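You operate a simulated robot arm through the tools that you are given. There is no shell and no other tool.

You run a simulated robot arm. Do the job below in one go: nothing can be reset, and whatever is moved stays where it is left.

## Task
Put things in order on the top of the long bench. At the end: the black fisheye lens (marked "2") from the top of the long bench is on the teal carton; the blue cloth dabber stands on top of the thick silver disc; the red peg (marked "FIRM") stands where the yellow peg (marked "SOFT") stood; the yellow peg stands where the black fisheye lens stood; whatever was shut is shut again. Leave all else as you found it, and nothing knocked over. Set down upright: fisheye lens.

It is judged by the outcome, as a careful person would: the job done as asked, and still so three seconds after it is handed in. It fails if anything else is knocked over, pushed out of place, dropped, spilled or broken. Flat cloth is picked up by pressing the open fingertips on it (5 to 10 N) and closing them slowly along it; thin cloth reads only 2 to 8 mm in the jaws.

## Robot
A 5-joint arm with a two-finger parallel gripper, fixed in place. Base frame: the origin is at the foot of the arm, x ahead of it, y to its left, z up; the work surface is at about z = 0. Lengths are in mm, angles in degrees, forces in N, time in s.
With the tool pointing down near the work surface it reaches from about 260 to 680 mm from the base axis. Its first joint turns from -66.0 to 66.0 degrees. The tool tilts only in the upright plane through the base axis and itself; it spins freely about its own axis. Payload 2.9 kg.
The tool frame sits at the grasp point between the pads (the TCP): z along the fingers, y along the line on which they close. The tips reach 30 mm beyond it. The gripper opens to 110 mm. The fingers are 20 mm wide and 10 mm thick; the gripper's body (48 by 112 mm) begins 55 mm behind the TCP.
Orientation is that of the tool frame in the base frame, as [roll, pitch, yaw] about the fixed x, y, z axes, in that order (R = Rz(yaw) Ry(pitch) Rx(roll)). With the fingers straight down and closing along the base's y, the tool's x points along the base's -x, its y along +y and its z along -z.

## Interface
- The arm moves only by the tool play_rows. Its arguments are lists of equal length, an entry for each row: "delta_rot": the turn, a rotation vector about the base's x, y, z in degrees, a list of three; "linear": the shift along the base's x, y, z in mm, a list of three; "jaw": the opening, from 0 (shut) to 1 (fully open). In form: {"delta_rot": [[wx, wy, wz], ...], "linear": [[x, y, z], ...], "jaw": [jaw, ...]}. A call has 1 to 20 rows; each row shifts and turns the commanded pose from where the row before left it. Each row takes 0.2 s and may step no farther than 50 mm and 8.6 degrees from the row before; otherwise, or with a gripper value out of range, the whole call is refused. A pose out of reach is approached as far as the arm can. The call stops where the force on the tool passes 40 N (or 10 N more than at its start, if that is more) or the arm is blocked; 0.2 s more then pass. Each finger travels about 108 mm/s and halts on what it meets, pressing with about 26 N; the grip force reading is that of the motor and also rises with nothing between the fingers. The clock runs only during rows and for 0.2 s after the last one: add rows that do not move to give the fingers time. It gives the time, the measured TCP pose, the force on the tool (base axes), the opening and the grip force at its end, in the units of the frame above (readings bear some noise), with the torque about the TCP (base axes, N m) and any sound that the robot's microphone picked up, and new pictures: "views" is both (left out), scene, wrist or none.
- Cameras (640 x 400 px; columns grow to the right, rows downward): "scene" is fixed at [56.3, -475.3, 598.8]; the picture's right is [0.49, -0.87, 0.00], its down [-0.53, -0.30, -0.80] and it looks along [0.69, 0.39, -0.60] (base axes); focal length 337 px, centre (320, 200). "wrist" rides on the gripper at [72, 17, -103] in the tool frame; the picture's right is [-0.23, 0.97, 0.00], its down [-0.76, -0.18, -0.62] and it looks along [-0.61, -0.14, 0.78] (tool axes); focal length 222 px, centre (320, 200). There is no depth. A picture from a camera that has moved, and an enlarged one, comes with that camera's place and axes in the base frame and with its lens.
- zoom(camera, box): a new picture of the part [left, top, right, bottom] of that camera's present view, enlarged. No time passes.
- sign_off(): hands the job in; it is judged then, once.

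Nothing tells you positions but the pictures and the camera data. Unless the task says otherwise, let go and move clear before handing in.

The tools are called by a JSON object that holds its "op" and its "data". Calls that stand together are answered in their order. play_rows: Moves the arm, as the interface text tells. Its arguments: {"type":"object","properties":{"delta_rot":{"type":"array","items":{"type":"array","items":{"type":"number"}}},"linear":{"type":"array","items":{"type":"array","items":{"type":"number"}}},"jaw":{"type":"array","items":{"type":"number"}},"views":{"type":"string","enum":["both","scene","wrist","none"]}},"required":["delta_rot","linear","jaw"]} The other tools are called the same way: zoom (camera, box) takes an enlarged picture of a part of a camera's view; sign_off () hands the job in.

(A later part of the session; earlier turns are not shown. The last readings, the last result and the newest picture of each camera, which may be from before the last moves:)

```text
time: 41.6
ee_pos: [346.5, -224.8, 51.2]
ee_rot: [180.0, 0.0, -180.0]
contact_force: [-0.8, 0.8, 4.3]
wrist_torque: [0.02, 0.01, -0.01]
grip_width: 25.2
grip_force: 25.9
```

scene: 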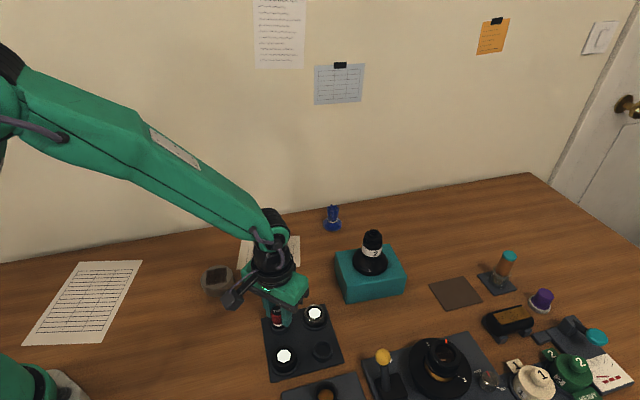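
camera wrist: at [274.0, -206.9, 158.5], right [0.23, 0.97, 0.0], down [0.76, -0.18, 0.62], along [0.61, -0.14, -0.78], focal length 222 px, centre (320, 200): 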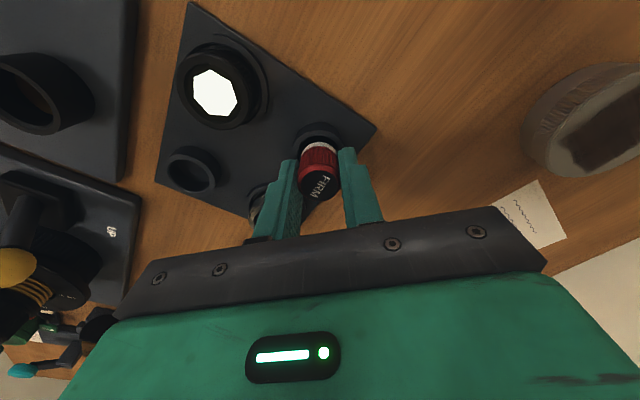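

Light contact of about 4 N shows it is seated. I open slowly and rise.

{"op": "play_rows", "data": {"delta_rot": [[0, 0, 0], [0, 0, 0], [0, 0, 0], [0, 0, 0], [0, 0, 0]], "linear": [[0, 0, 0.3], [0, 0, 0], [0, 0, 0], [0, 0, 0], [0, 0, 0]], "jaw": [0.24, 0.3, 0.4, 0.48, 0.48], "views": "none"}}

{"op": "play_rows", "data": {"delta_rot": [[0, 0, 0], [0, 0, 0], [0, 0, 0], [0, 0, 0], [0, 0, 0]], "linear": [[0, 0, 15], [0, 0, 30], [0, 0, 40], [0, 0, 30], [0, 0, 0]], "jaw": [0.48, 0.48, 0.48, 0.48, 0.48], "views": "both"}}

{"op": "zoom", "data": {"camera": "scene", "box": [230, 250, 350, 370]}}

{"op": "zoom", "data": {"camera": "wrist", "box": [220, 20, 420, 230]}}

```text
time: 42.8
ee_pos: [347.0, -224.2, 51.8]
ee_rot: [179.9, 0.1, -180.0]
contact_force: [-0.5, -0.3, -0.4]
wrist_torque: [-0.01, 0.0, -0.02]
grip_width: 53.0
grip_force: 0.0
```

```text
time: 44.0
ee_pos: [346.6, -225.0, 167.0]
ee_rot: [180.0, 0.0, -180.0]
contact_force: [0.0, 0.7, 0.2]
wrist_torque: [0.03, 0.03, -0.01]
grip_width: 53.0
grip_force: 0.0
camera wrist: at [273.8, -207.9, 270.7], right [0.23, 0.97, 0.0], down [0.76, -0.18, 0.62], along [0.61, -0.14, -0.78], focal length 222 px, centre (320, 200)
```

scene: 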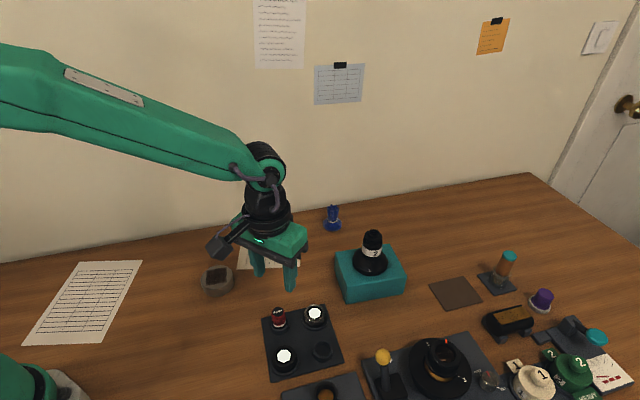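
wrist: 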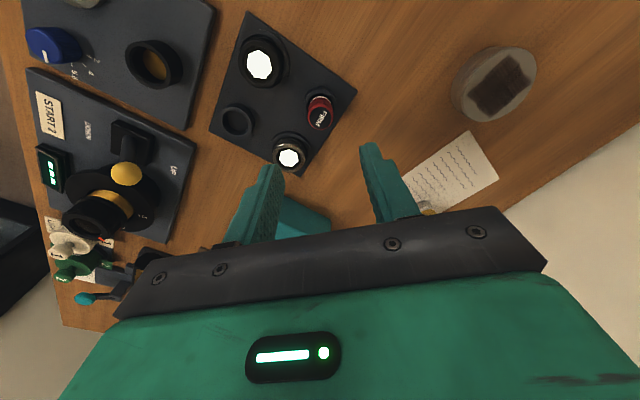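

```text
3.33 times, centred on (290, 310) of scene
camera zoom: at [56.3, -475.3, 598.8], right [0.49, -0.87, 0.0], down [-0.53, -0.3, -0.8], along [0.69, 0.39, -0.6], focal length 1124 px, centre (420, -167)
```

zoom: 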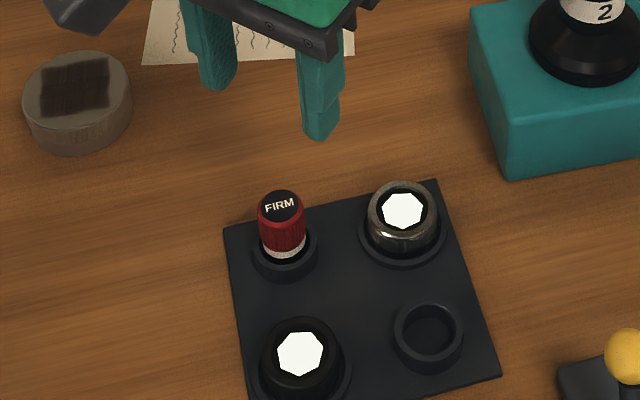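

```text
1.90 times, centred on (320, 125) of wrist
camera zoom: at [273.8, -207.9, 270.7], right [0.23, 0.97, 0.0], down [0.76, -0.18, 0.62], along [0.61, -0.14, -0.78], focal length 423 px, centre (320, 343)
```

zoom: 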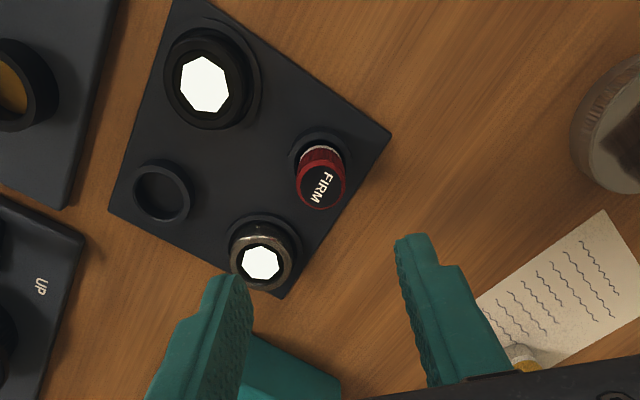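

The red peg is seated in the yellow peg's socket. Now I go for the blue dabber near (658,-171), hovering short of it first to refine its position.

{"op": "play_rows", "data": {"delta_rot": [[0, 0, 0], [0, 0, 0], [0, 0, 0], [0, 0, 0], [0, 0, 0], [0, 0, 0], [0, 0, 0], [0, 0, 0]], "linear": [[30, 8, 0], [42, 8, 0], [42, 8, 0], [42, 8, 0], [42, 8, 0], [42, 8, 0], [34, 6, 0], [0, 0, 0]], "jaw": [0.5, 0.5, 0.5, 0.5, 0.5, 0.5, 0.5, 0.5], "views": "both"}}

{"op": "zoom", "data": {"camera": "wrist", "box": [220, 20, 420, 230]}}

{"op": "zoom", "data": {"camera": "scene", "box": [270, 150, 390, 250]}}

```text
time: 45.8
ee_pos: [619.5, -169.9, 166.6]
ee_rot: [179.9, -0.1, 179.9]
contact_force: [-0.1, 1.3, -0.5]
wrist_torque: [-0.02, 0.02, 0.01]
grip_width: 55.0
grip_force: 0.0
camera wrist: at [547.6, -153.0, 270.1], right [0.23, 0.97, 0.0], down [0.76, -0.18, 0.62], along [0.61, -0.14, -0.78], focal length 222 px, centre (320, 200)
```

scene: 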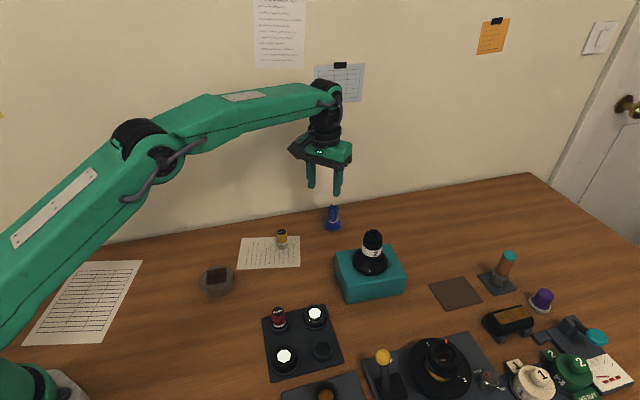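
wrist: 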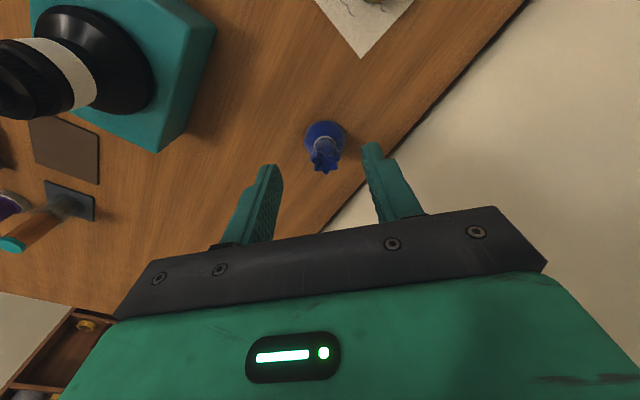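

```text
1.90 times, centred on (320, 125) of wrist
camera zoom: at [547.6, -153.0, 270.1], right [0.23, 0.97, 0.0], down [0.76, -0.18, 0.62], along [0.61, -0.14, -0.78], focal length 423 px, centre (320, 343)
```

zoom: 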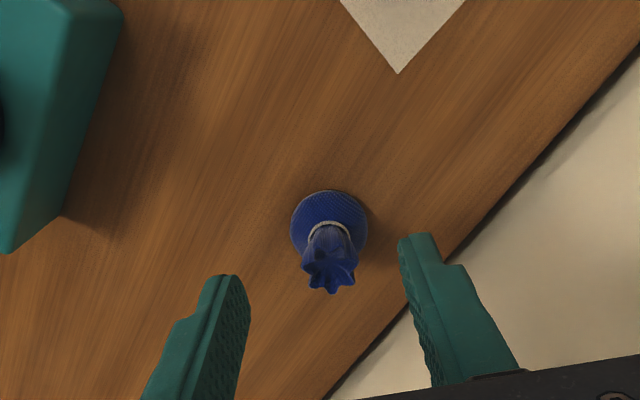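

```text
4.00 times, centred on (330, 200) of scene
camera zoom: at [56.3, -475.3, 598.8], right [0.49, -0.87, 0.0], down [-0.53, -0.3, -0.8], along [0.69, 0.39, -0.6], focal length 1349 px, centre (280, 200)
```

zoom: 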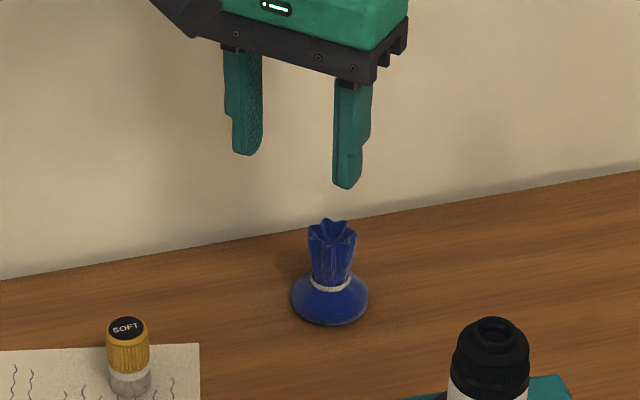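

The dabber's axis is at about (660,-174), right at the arm's reach limit (r≈682). I test how far the vertical tool really gets, staying high above it.

{"op": "play_rows", "data": {"delta_rot": [[0, 0, 0], [0, 0, 0], [0, 0, 0], [0, 0, 0], [0, 0, 0]], "linear": [[15, -1, -20], [15, -1.5, -20], [8, -1, 0], [0, 0, 0], [0, 0, 0]], "jaw": [0.5, 0.5, 0.5, 0.5, 0.5], "views": "both"}}

{"op": "zoom", "data": {"camera": "wrist", "box": [220, 20, 420, 230]}}

```text
time: 47.0
ee_pos: [651.3, -171.0, 126.5]
ee_rot: [179.9, 0.0, -180.0]
contact_force: [-0.2, -0.8, 0.1]
wrist_torque: [0.0, -0.03, 0.04]
grip_width: 55.2
grip_force: 0.1
out of reach, approached as far as the arm can: row 3
camera wrist: at [578.4, -154.4, 229.5], right [0.23, 0.97, 0.0], down [0.76, -0.18, 0.62], along [0.61, -0.14, -0.78], focal length 222 px, centre (320, 200)
```

scene: 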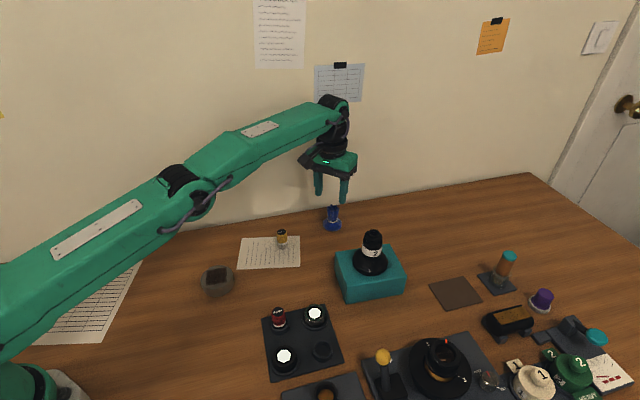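
wrist: 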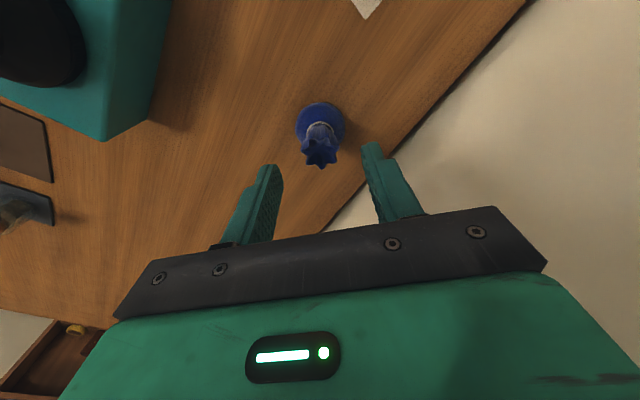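

```text
1.90 times, centred on (320, 125) of wrist
camera zoom: at [578.4, -154.4, 229.5], right [0.23, 0.97, 0.0], down [0.76, -0.18, 0.62], along [0.61, -0.14, -0.78], focal length 423 px, centre (320, 343)
```

zoom: 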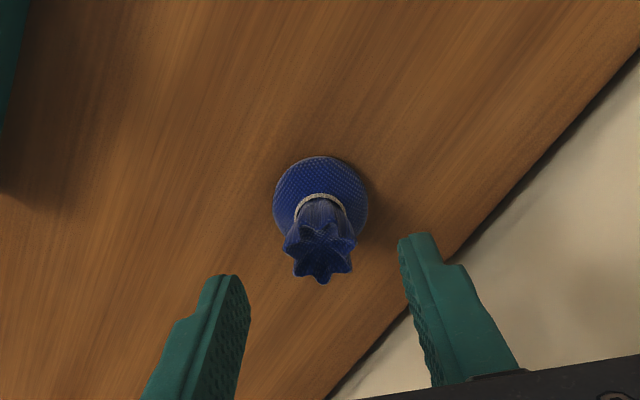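

The vertical tool stops at about r=673, short of the dabber. I back off a little, align the spin with the radial direction (−14.7°) and tilt the fingers outward by 10° for more reach.

{"op": "play_rows", "data": {"delta_rot": [[0, 0, 0], [0, 0, -7.35], [0, 0, -7.35], [-1.27, -4.84, 0], [-1.27, -4.84, 0], [0, 0, 0]], "linear": [[-26.1, 6.9, 5], [0, 0, 0], [0, 0, 0], [0, 0, 0], [0, 0, 0], [0, 0, 0]], "jaw": [0.5, 0.5, 0.5, 0.5, 0.5, 0.5], "views": "both"}}

{"op": "zoom", "data": {"camera": "wrist", "box": [220, 20, 420, 230]}}

```text
time: 48.4
ee_pos: [624.5, -163.7, 131.8]
ee_rot: [-180.0, 10.1, 165.2]
contact_force: [-0.3, 1.0, 0.1]
wrist_torque: [0.02, -0.03, -0.02]
grip_width: 54.9
grip_force: 0.1
camera wrist: at [542.9, -125.1, 220.3], right [0.46, 0.89, 0.04], down [0.57, -0.33, 0.75], along [0.67, -0.32, -0.66], focal length 222 px, centre (320, 200)
```

scene: 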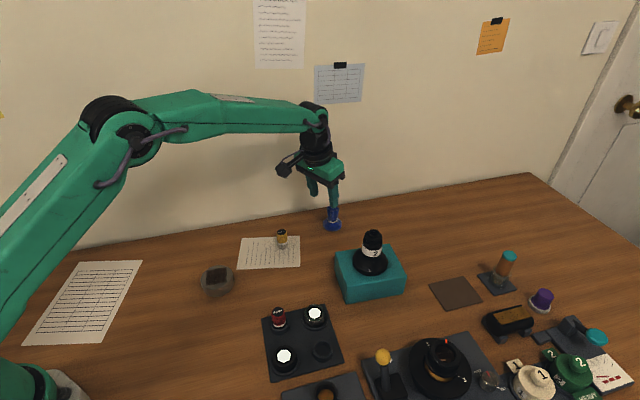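
wrist: 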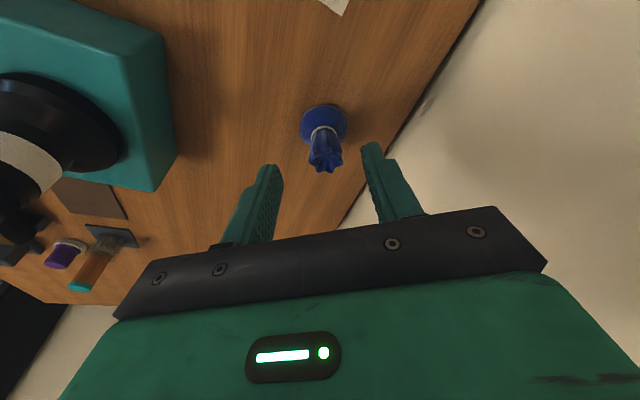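

```text
1.90 times, centred on (320, 125) of wrist
camera zoom: at [542.9, -125.1, 220.3], right [0.46, 0.89, 0.04], down [0.57, -0.33, 0.75], along [0.67, -0.32, -0.66], focal length 423 px, centre (320, 343)
```

zoom: 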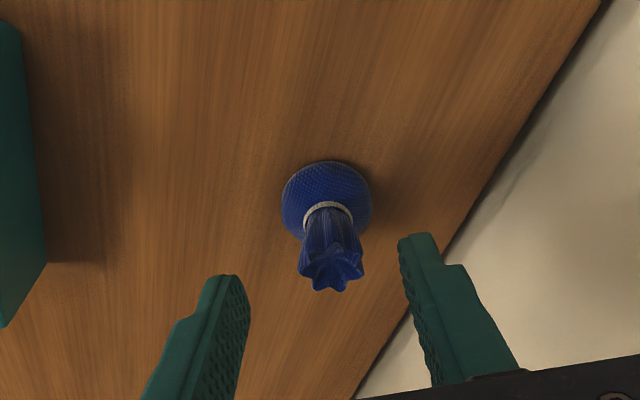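

The tilt and spin are as intended, and the dabber again reads (659,-173). I move over it at a safe height to check reach.

{"op": "play_rows", "data": {"delta_rot": [[0, 0, 0], [0, 0, 0], [0, 0, 0]], "linear": [[20, -5, -5], [14.3, -4, -10], [0, 0, 0]], "jaw": [0.5, 0.5, 0.5], "views": "both"}}

{"op": "zoom", "data": {"camera": "wrist", "box": [220, 20, 420, 230]}}

{"op": "zoom", "data": {"camera": "scene", "box": [270, 130, 390, 250]}}

```text
time: 49.2
ee_pos: [658.7, -172.1, 117.3]
ee_rot: [180.0, 10.0, 165.2]
contact_force: [0.7, 0.4, -0.6]
wrist_torque: [0.01, 0.0, -0.01]
grip_width: 55.0
grip_force: 0.1
camera wrist: at [577.1, -134.2, 205.3], right [0.46, 0.89, 0.04], down [0.58, -0.33, 0.75], along [0.67, -0.32, -0.66], focal length 222 px, centre (320, 200)
```

scene: 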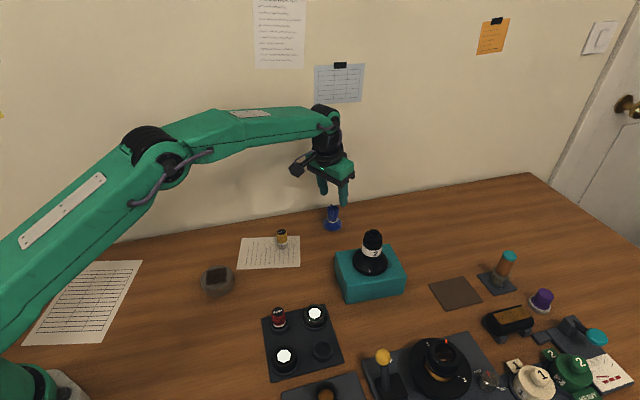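
wrist: 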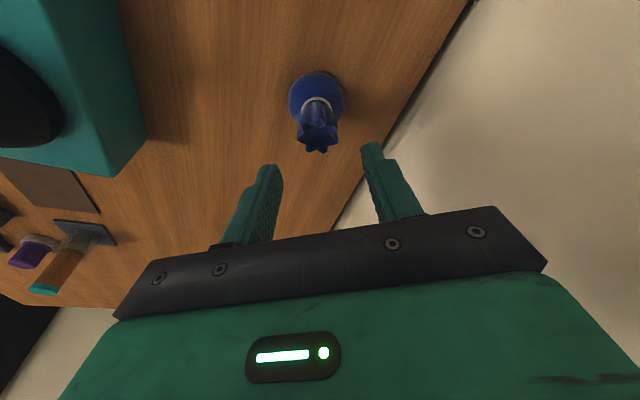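

```text
1.90 times, centred on (320, 125) of wrist
camera zoom: at [577.1, -134.2, 205.3], right [0.46, 0.89, 0.04], down [0.58, -0.33, 0.75], along [0.67, -0.32, -0.66], focal length 423 px, centre (320, 343)
```

zoom: 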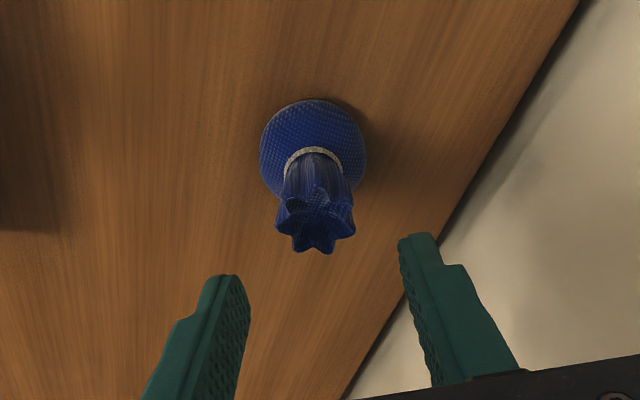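

```text
3.33 times, centred on (330, 190) of scene
camera zoom: at [56.3, -475.3, 598.8], right [0.49, -0.87, 0.0], down [-0.53, -0.3, -0.8], along [0.69, 0.39, -0.6], focal length 1124 px, centre (287, 233)
```

zoom: 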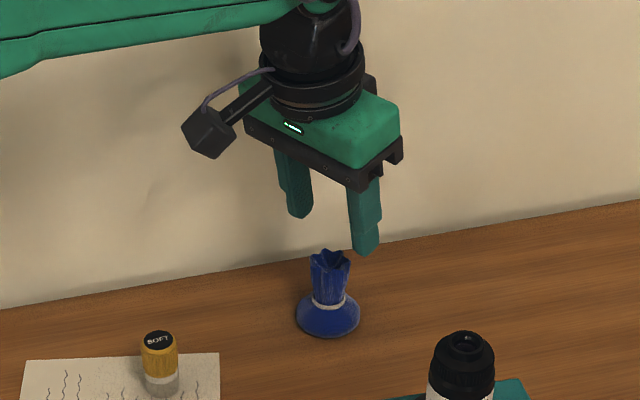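

The dabber's top projects exactly under the tool. I lower vertically around its neck to z≈60, tips staying above the bulb.

{"op": "play_rows", "data": {"delta_rot": [[0, 0, 0], [0, 0, 0], [0, 0, 0], [0, 0, 0], [0, 0, 0]], "linear": [[0, 0, -18], [0, 0, -16], [0, 0, -13], [0, 0, -9], [0, 0, 0]], "jaw": [0.5, 0.5, 0.5, 0.5, 0.5], "views": "both"}}

{"op": "zoom", "data": {"camera": "wrist", "box": [220, 40, 420, 230]}}

{"op": "zoom", "data": {"camera": "scene", "box": [270, 150, 390, 250]}}

```text
time: 50.4
ee_pos: [659.2, -171.8, 60.1]
ee_rot: [180.0, 10.1, 165.4]
contact_force: [-0.2, 0.0, 0.4]
wrist_torque: [-0.02, 0.01, 0.01]
grip_width: 54.9
grip_force: 0.2
camera wrist: at [577.3, -134.4, 148.8], right [0.46, 0.89, 0.04], down [0.58, -0.33, 0.75], along [0.67, -0.32, -0.66], focal length 222 px, centre (320, 200)
```

scene: 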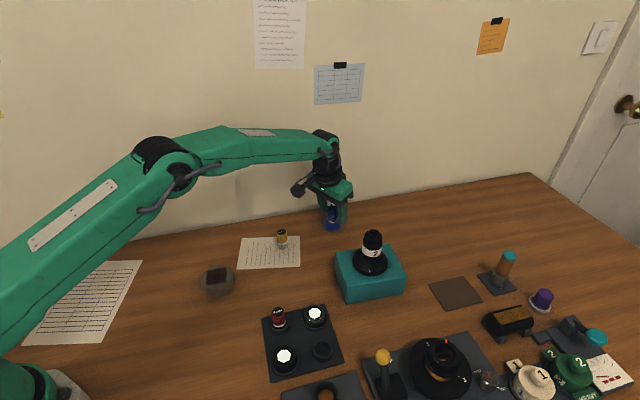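
wrist: 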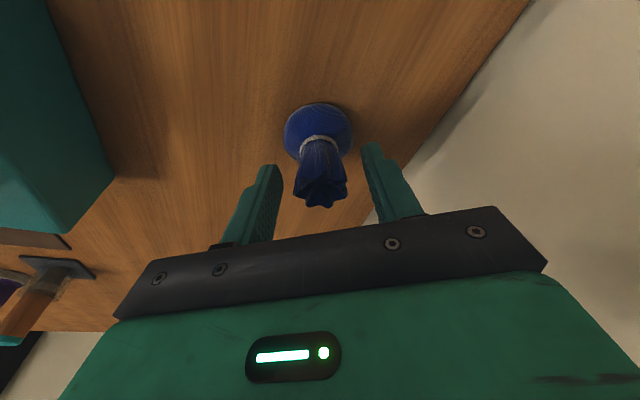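

```text
2.11 times, centred on (320, 135) of wrist
camera zoom: at [577.3, -134.4, 148.8], right [0.46, 0.89, 0.04], down [0.58, -0.33, 0.75], along [0.67, -0.32, -0.66], focal length 468 px, centre (320, 337)
```

zoom: 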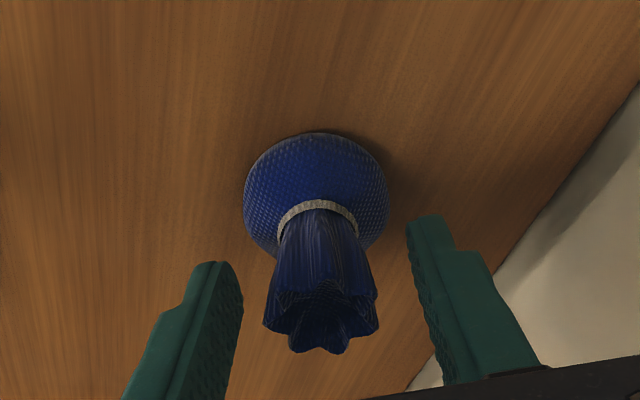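

```text
4.00 times, centred on (330, 200) of scene
camera zoom: at [56.3, -475.3, 598.8], right [0.49, -0.87, 0.0], down [-0.53, -0.3, -0.8], along [0.69, 0.39, -0.6], focal length 1349 px, centre (280, 200)
```

zoom: 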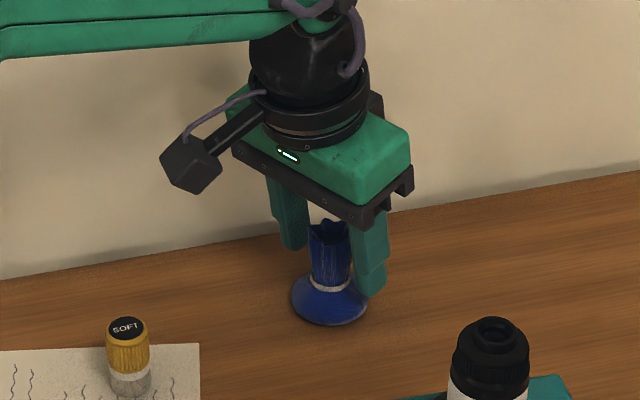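

The neck is centred between the fingers. I close gently on it.

{"op": "play_rows", "data": {"delta_rot": [[0, 0, 0], [0, 0, 0], [0, 0, 0], [0, 0, 0], [0, 0, 0], [0, 0, 0], [0, 0, 0], [0, 0, 0]], "linear": [[0, 0, 0], [0, 0, 0], [0, 0, 0], [0, 0, 0], [0, 0, 0], [0, 0, 0], [0, 0, 0], [0, 0, 0]], "jaw": [0.42, 0.36, 0.31, 0.27, 0.23, 0.19, 0.15, 0.12], "views": "both"}}

{"op": "zoom", "data": {"camera": "wrist", "box": [220, 40, 420, 230]}}

{"op": "zoom", "data": {"camera": "scene", "box": [270, 150, 390, 250]}}

```text
time: 52.2
ee_pos: [659.5, -173.7, 58.8]
ee_rot: [-179.9, 10.0, 165.3]
contact_force: [0.5, 0.4, -0.4]
wrist_torque: [-0.01, -0.02, 0.0]
grip_width: 28.4
grip_force: 26.2
camera wrist: at [577.3, -134.3, 149.0], right [0.46, 0.89, 0.04], down [0.58, -0.33, 0.75], along [0.67, -0.32, -0.66], focal length 222 px, centre (320, 200)
```

scene: 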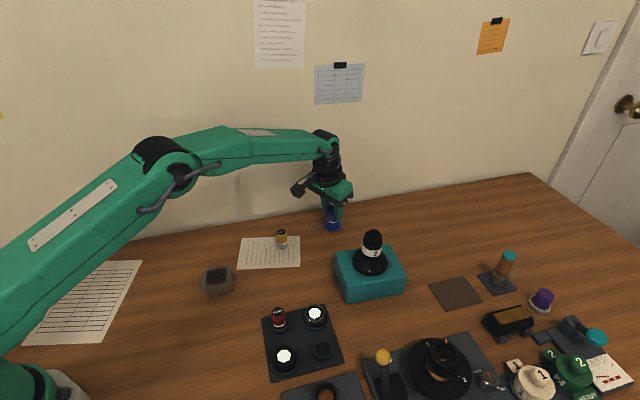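
wrist: 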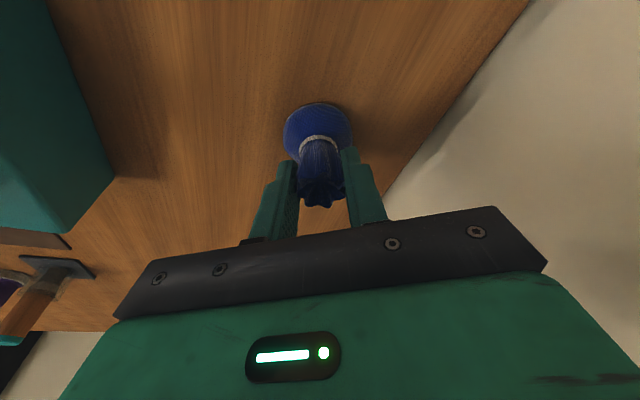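

```text
2.11 times, centred on (320, 135) of wrist
camera zoom: at [577.3, -134.3, 149.0], right [0.46, 0.89, 0.04], down [0.58, -0.33, 0.75], along [0.67, -0.32, -0.66], focal length 468 px, centre (320, 337)
```

zoom: 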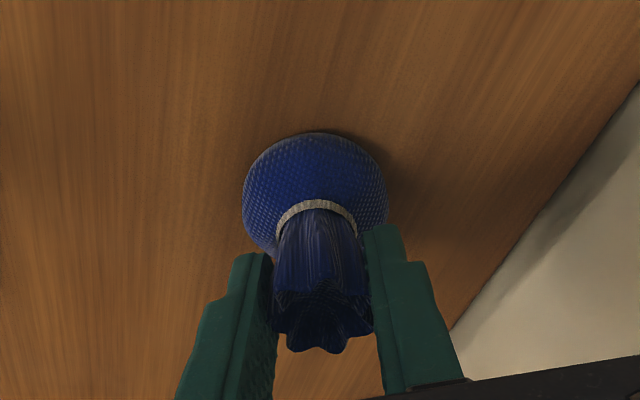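

```text
4.00 times, centred on (330, 200) of scene
camera zoom: at [56.3, -475.3, 598.8], right [0.49, -0.87, 0.0], down [-0.53, -0.3, -0.8], along [0.69, 0.39, -0.6], focal length 1349 px, centre (280, 200)
```

zoom: 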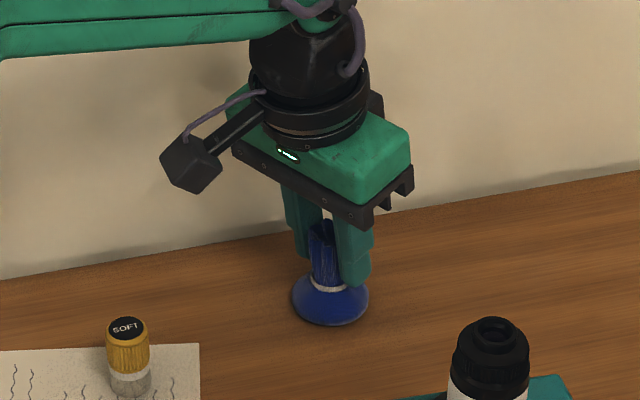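

Gripped at 28 mm on the flared neck. I lift slowly and check that it hangs upright.

{"op": "play_rows", "data": {"delta_rot": [[0, 0, 0], [0, 0, 0], [0, 0, 0], [0, 0, 0], [0, 0, 0], [0, 0, 0]], "linear": [[0, 0, 3], [0, 0, 6], [0, 0, 12], [0, 0, 20], [0, 0, 24], [0, 0, 0]], "jaw": [0.12, 0.12, 0.12, 0.12, 0.12, 0.12], "views": "both"}}

{"op": "zoom", "data": {"camera": "wrist", "box": [220, 40, 420, 230]}}

{"op": "zoom", "data": {"camera": "scene", "box": [270, 130, 390, 250]}}

```text
time: 53.6
ee_pos: [658.6, -172.3, 124.9]
ee_rot: [180.0, 9.9, 165.2]
contact_force: [1.1, 0.5, -0.5]
wrist_torque: [0.02, 0.02, -0.02]
grip_width: 28.5
grip_force: 25.6
camera wrist: at [577.3, -133.7, 214.0], right [0.46, 0.89, 0.04], down [0.58, -0.33, 0.75], along [0.67, -0.32, -0.66], focal length 222 px, centre (320, 200)
```

scene: 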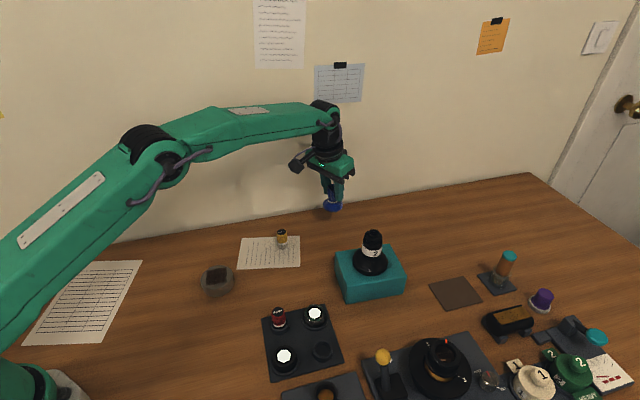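
wrist: 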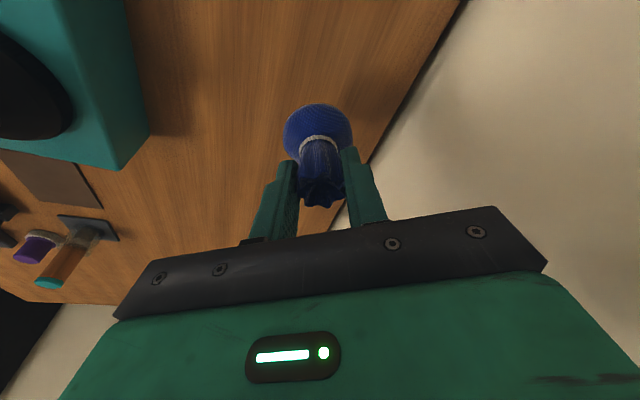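

```text
2.11 times, centred on (320, 135) of wrist
camera zoom: at [577.3, -133.7, 214.0], right [0.46, 0.89, 0.04], down [0.58, -0.33, 0.75], along [0.67, -0.32, -0.66], focal length 468 px, centre (320, 337)
```

zoom: 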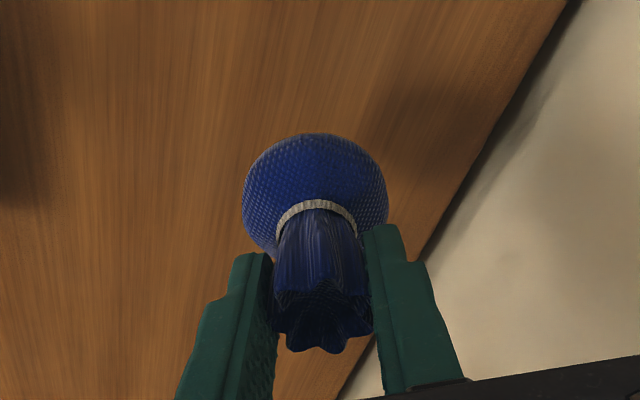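

```text
3.33 times, centred on (330, 190) of scene
camera zoom: at [56.3, -475.3, 598.8], right [0.49, -0.87, 0.0], down [-0.53, -0.3, -0.8], along [0.69, 0.39, -0.6], focal length 1124 px, centre (287, 233)
```

zoom: 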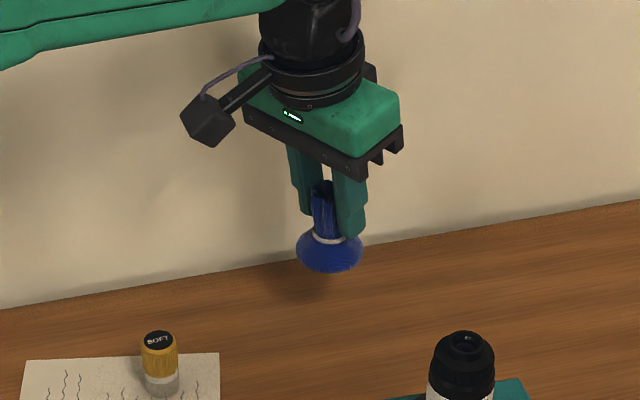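

The dabber is held unchanged and upright. I raise it well above the yellow peg's height and carry it inward, then swing around to the disc near (361,-46), turning the tool with the base so the tilt stays radial.

{"op": "play_rows", "data": {"delta_rot": [[0, 0, 0], [0, 0, 0], [0, 0, 0], [0, 0, 0], [0, 0, 0], [0, 0, 0], [0, 0, 0], [0, 0, 3.71], [0, 0, 3.71], [0, 0, 0]], "linear": [[-30, 7.9, 25], [-38.7, 10.2, 20], [-38.7, 10.2, 20], [-43.5, 11.46, 0], [-43.5, 11.46, 0], [-43.5, 11.46, 0], [-43.5, 11.46, 0], [-7.1, 27.1, 0], [-8.5, 25.7, 0], [0, 0, 0]], "jaw": [0.12, 0.12, 0.12, 0.12, 0.12, 0.12, 0.12, 0.12, 0.12, 0.12], "views": "both"}}

{"op": "zoom", "data": {"camera": "wrist", "box": [220, 0, 420, 220]}}

{"op": "zoom", "data": {"camera": "scene", "box": [150, 170, 310, 320]}}

```text
time: 55.8
ee_pos: [362.6, -46.6, 189.6]
ee_rot: [-180.0, 10.1, 172.8]
contact_force: [-0.8, 0.1, -0.6]
wrist_torque: [0.02, 0.01, 0.02]
grip_width: 28.3
grip_force: 26.2
camera wrist: at [276.0, -18.7, 279.8], right [0.34, 0.94, 0.04], down [0.61, -0.26, 0.75], along [0.71, -0.23, -0.66], focal length 222 px, centre (320, 200)
```

scene: 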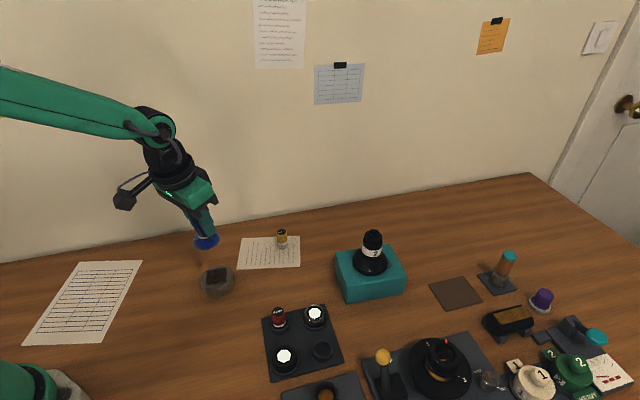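
wrist: 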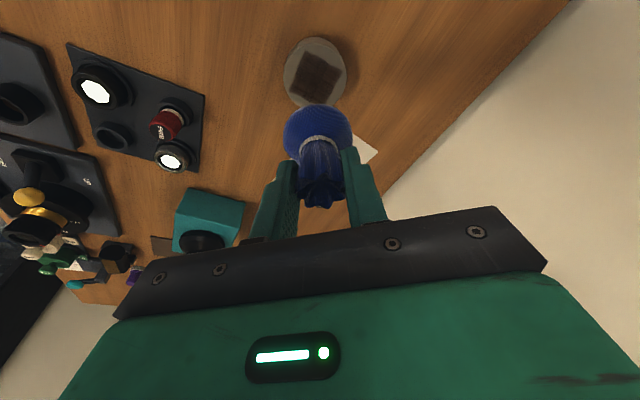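

```text
1.82 times, centred on (320, 110) of wrist
camera zoom: at [276.0, -18.7, 279.8], right [0.34, 0.94, 0.04], down [0.61, -0.26, 0.75], along [0.71, -0.23, -0.66], focal length 404 px, centre (320, 364)
```

zoom: 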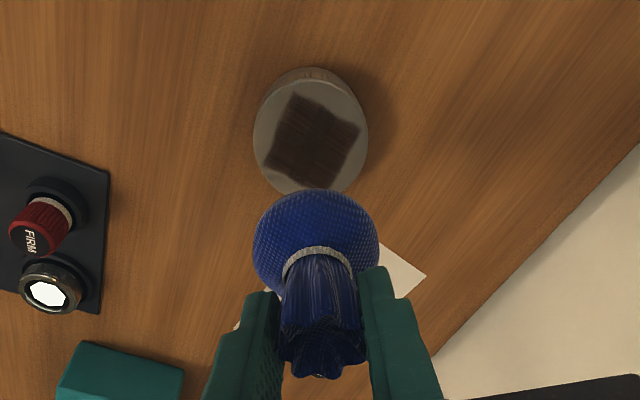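

```text
2.67 times, centred on (230, 245) of scene
camera zoom: at [56.3, -475.3, 598.8], right [0.49, -0.87, 0.0], down [-0.53, -0.3, -0.8], along [0.69, 0.39, -0.6], focal length 900 px, centre (560, 80)
```

zoom: 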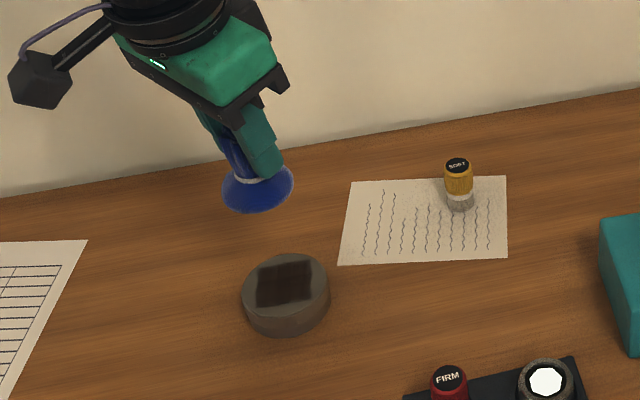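

The dabber hovers above the disc. I zoom tightly to refine the disc's centre relative to the tool.

{"op": "zoom", "data": {"camera": "wrist", "box": [270, 20, 370, 120]}}

{"op": "zoom", "data": {"camera": "scene", "box": [180, 220, 260, 310]}}

```text
4.00 times, centred on (320, 70) of wrist
camera zoom: at [276.0, -18.7, 279.8], right [0.34, 0.94, 0.04], down [0.61, -0.26, 0.75], along [0.71, -0.23, -0.66], focal length 888 px, centre (320, 720)
```

zoom: 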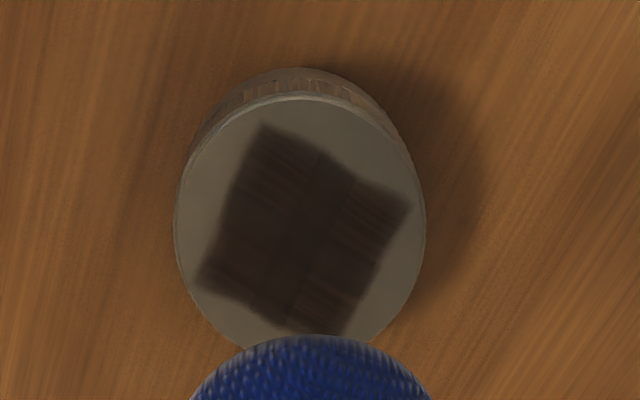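

```text
4.44 times, centred on (220, 265) of scene
camera zoom: at [56.3, -475.3, 598.8], right [0.49, -0.87, 0.0], down [-0.53, -0.3, -0.8], along [0.69, 0.39, -0.6], focal length 1499 px, centre (764, -89)
```

zoom: 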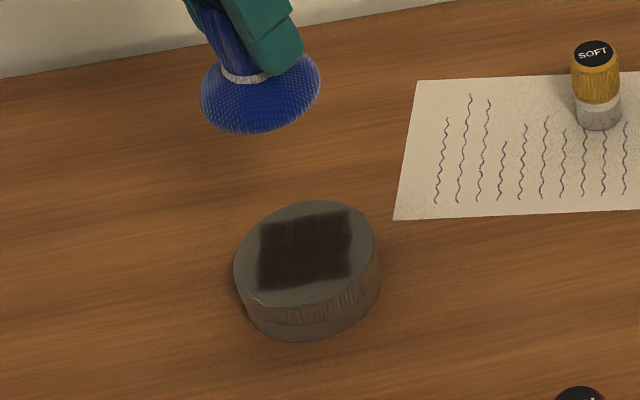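

The geometry puts the disc's centre within a millimetre of the vertical line below the TCP, so no correction is needed. I lower toward it, stopping a bit above expected contact (TCP z≈89).

{"op": "play_rows", "data": {"delta_rot": [[0, 0, 0], [0, 0, 0], [0, 0, 0], [0, 0, 0], [0, 0, 0]], "linear": [[0, 0.3, -25], [0, 0, -28], [0, 0, -22], [0, 0, -10], [0, 0, 0]], "jaw": [0.12, 0.12, 0.12, 0.12, 0.12], "views": "both"}}

{"op": "zoom", "data": {"camera": "scene", "box": [170, 210, 270, 310]}}

{"op": "zoom", "data": {"camera": "wrist", "box": [220, 20, 420, 220]}}

```text
time: 57.0
ee_pos: [363.0, -46.1, 106.3]
ee_rot: [180.0, 9.9, 172.6]
contact_force: [1.0, -0.1, 0.2]
wrist_torque: [0.01, -0.01, 0.0]
grip_width: 28.4
grip_force: 25.6
camera wrist: at [276.0, -18.8, 194.2], right [0.35, 0.94, 0.04], down [0.61, -0.26, 0.75], along [0.71, -0.23, -0.66], focal length 222 px, centre (320, 200)
```

scene: 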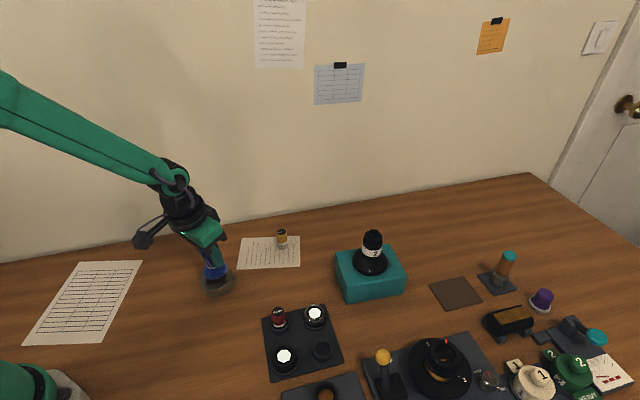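
wrist: 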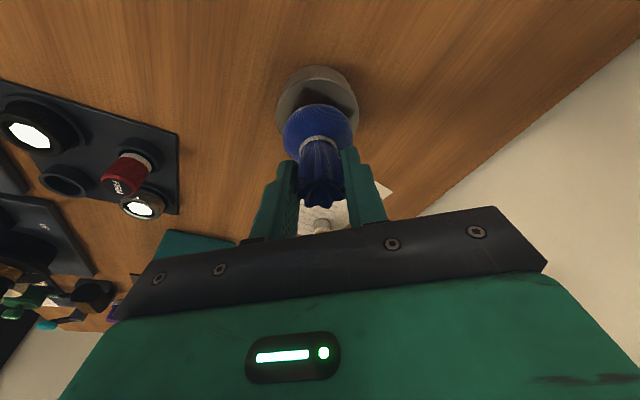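

```text
4.00 times, centred on (220, 260) of scene
camera zoom: at [56.3, -475.3, 598.8], right [0.49, -0.87, 0.0], down [-0.53, -0.3, -0.8], along [0.69, 0.39, -0.6], focal length 1349 px, centre (720, -40)
```

zoom: 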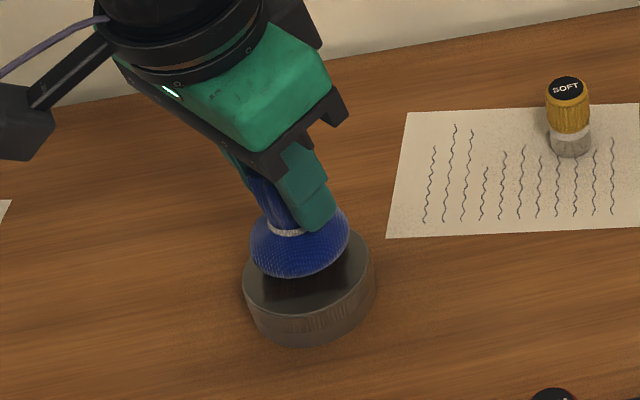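

```text
2.00 times, centred on (320, 120) of wrist
camera zoom: at [276.0, -18.8, 194.2], right [0.35, 0.94, 0.04], down [0.61, -0.26, 0.75], along [0.71, -0.23, -0.66], focal length 444 px, centre (320, 360)
```

zoom: 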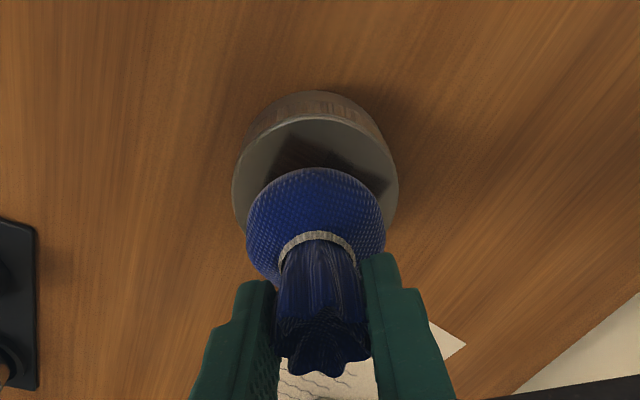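

The dabber hangs directly over the disc, and it hasn't shifted in the grip. I step down toward contact.

{"op": "play_rows", "data": {"delta_rot": [[0, 0, 0], [0, 0, 0], [0, 0, 0]], "linear": [[0, 0, -5], [0, 0, -4], [0, 0, 0]], "jaw": [0.12, 0.12, 0.12], "views": "scene"}}

{"op": "zoom", "data": {"camera": "scene", "box": [170, 220, 270, 310]}}

```text
time: 57.8
ee_pos: [362.0, -45.4, 96.0]
ee_rot: [-180.0, 10.0, 172.7]
contact_force: [0.5, -0.1, 0.0]
wrist_torque: [-0.01, -0.03, 0.01]
grip_width: 28.6
grip_force: 25.6
```

scene: 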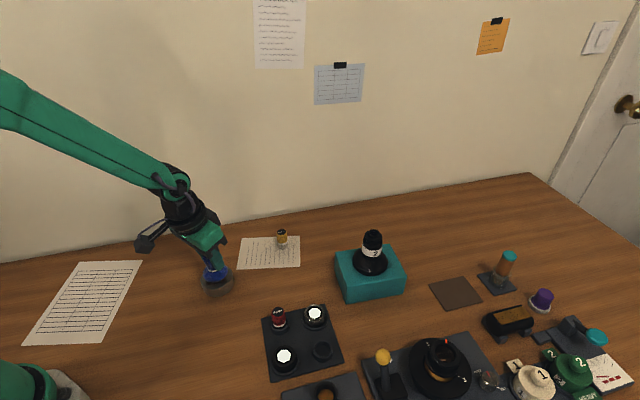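

```text
4.44 times, centred on (220, 265) of scene
camera zoom: at [56.3, -475.3, 598.8], right [0.49, -0.87, 0.0], down [-0.53, -0.3, -0.8], along [0.69, 0.39, -0.6], focal length 1499 px, centre (764, -89)
```

zoom: 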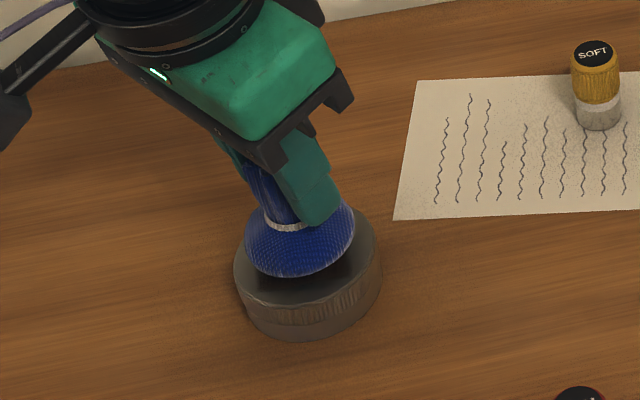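

{"op": "play_rows", "data": {"delta_rot": [[0, 0, 0], [0, 0, 0]], "linear": [[0, 0, -1.5], [0, 0, -1.5]], "jaw": [0.12, 0.12], "views": "none"}}

{"op": "play_rows", "data": {"delta_rot": [[0, 0, 0], [0, 0, 0]], "linear": [[0, 0, -1], [0, 0, -1]], "jaw": [0.12, 0.12], "views": "none"}}

```text
time: 58.4
ee_pos: [361.9, -45.6, 92.9]
ee_rot: [180.0, 10.0, 172.7]
contact_force: [-0.4, -0.7, -0.6]
wrist_torque: [-0.01, 0.0, 0.0]
grip_width: 28.3
grip_force: 26.6
```

```text
time: 59.0
ee_pos: [361.1, -45.2, 90.3]
ee_rot: [-179.9, 10.0, 172.7]
contact_force: [-0.3, 0.3, -1.1]
wrist_torque: [0.01, 0.0, 0.0]
grip_width: 28.3
grip_force: 25.8
```

Still free at TCP z≈91; I continue in 1 mm steps, watching for contact.

{"op": "play_rows", "data": {"delta_rot": [[0, 0, 0], [0, 0, 0]], "linear": [[0, 0, -1], [0, 0, 0]], "jaw": [0.12, 0.12], "views": "none"}}

{"op": "play_rows", "data": {"delta_rot": [[0, 0, 0], [0, 0, 0]], "linear": [[0, 0, -1], [0, 0, 0]], "jaw": [0.12, 0.12], "views": "scene"}}

{"op": "zoom", "data": {"camera": "scene", "box": [170, 220, 270, 310]}}

```text
time: 59.6
ee_pos: [361.9, -46.1, 90.7]
ee_rot: [179.9, 10.0, 172.7]
contact_force: [-0.2, -0.1, 0.4]
wrist_torque: [0.0, 0.05, -0.01]
grip_width: 28.5
grip_force: 25.8
```

```text
time: 60.2
ee_pos: [361.4, -46.0, 89.7]
ee_rot: [-179.9, 10.0, 172.7]
contact_force: [-1.1, -0.5, 0.9]
wrist_torque: [0.0, -0.02, 0.01]
grip_width: 28.3
grip_force: 25.7
```

scene: 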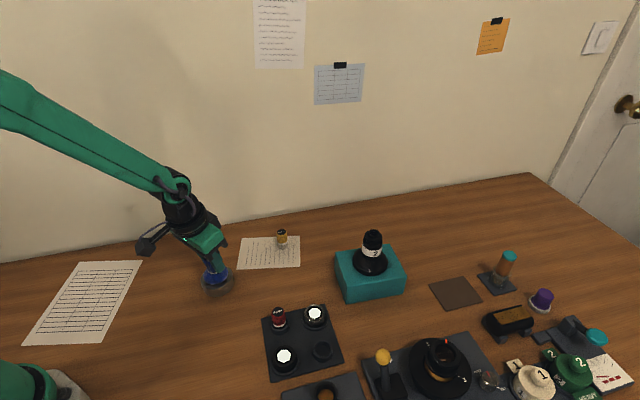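

```text
4.44 times, centred on (220, 265) of scene
camera zoom: at [56.3, -475.3, 598.8], right [0.49, -0.87, 0.0], down [-0.53, -0.3, -0.8], along [0.69, 0.39, -0.6], focal length 1499 px, centre (764, -89)
```

zoom: 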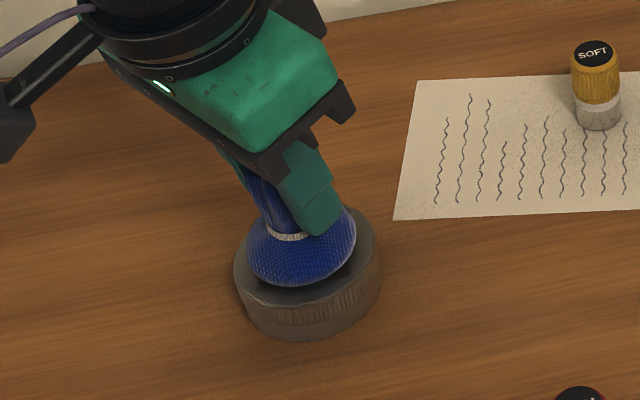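

{"op": "play_rows", "data": {"delta_rot": [[0, 0, 0], [0, 0, 0]], "linear": [[0, 0, -1], [0, 0, 0]], "jaw": [0.12, 0.12], "views": "none"}}

{"op": "play_rows", "data": {"delta_rot": [[0, 0, 0], [0, 0, 0]], "linear": [[0, 0, -1], [0, 0, 0]], "jaw": [0.12, 0.12], "views": "none"}}

```text
time: 60.8
ee_pos: [362.3, -45.9, 88.0]
ee_rot: [-180.0, 10.1, 172.7]
contact_force: [-0.7, 0.2, -0.8]
wrist_torque: [0.03, -0.03, 0.01]
grip_width: 28.6
grip_force: 25.7
```

```text
time: 61.4
ee_pos: [362.9, -46.6, 86.9]
ee_rot: [-180.0, 10.0, 172.7]
contact_force: [-2.2, 0.5, 9.8]
wrist_torque: [0.05, 0.18, 0.02]
grip_width: 28.4
grip_force: 26.1
```

Contact at TCP z≈87 (about 10 N): the dabber is on the disc. I ease off slightly before releasing.

{"op": "play_rows", "data": {"delta_rot": [[0, 0, 0], [0, 0, 0]], "linear": [[0, 0, 0.5], [0, 0, 0]], "jaw": [0.12, 0.12], "views": "scene"}}

{"op": "zoom", "data": {"camera": "scene", "box": [170, 220, 270, 310]}}

```text
time: 62.0
ee_pos: [362.5, -46.4, 87.2]
ee_rot: [179.9, 10.0, 172.8]
contact_force: [-0.4, 0.3, 5.1]
wrist_torque: [-0.02, -0.02, 0.01]
grip_width: 28.4
grip_force: 25.6
```

scene: 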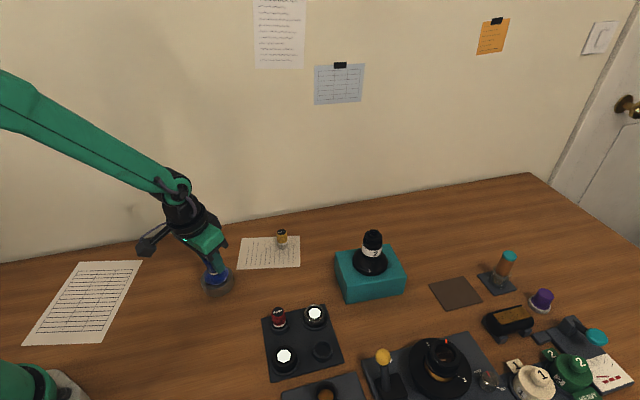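

```text
4.44 times, centred on (220, 265) of scene
camera zoom: at [56.2, -475.3, 598.8], right [0.49, -0.87, 0.0], down [-0.53, -0.3, -0.8], along [0.69, 0.39, -0.6], focal length 1499 px, centre (764, -89)
```

zoom: 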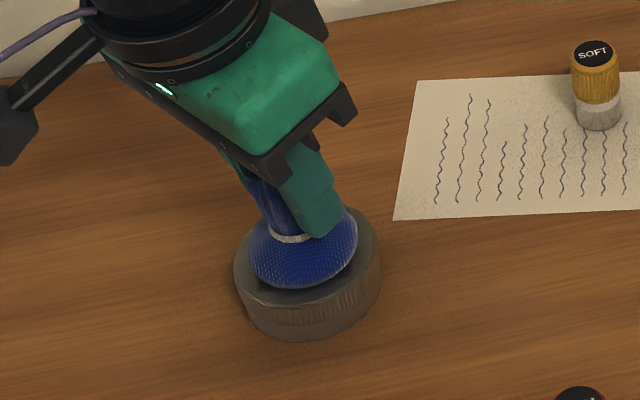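

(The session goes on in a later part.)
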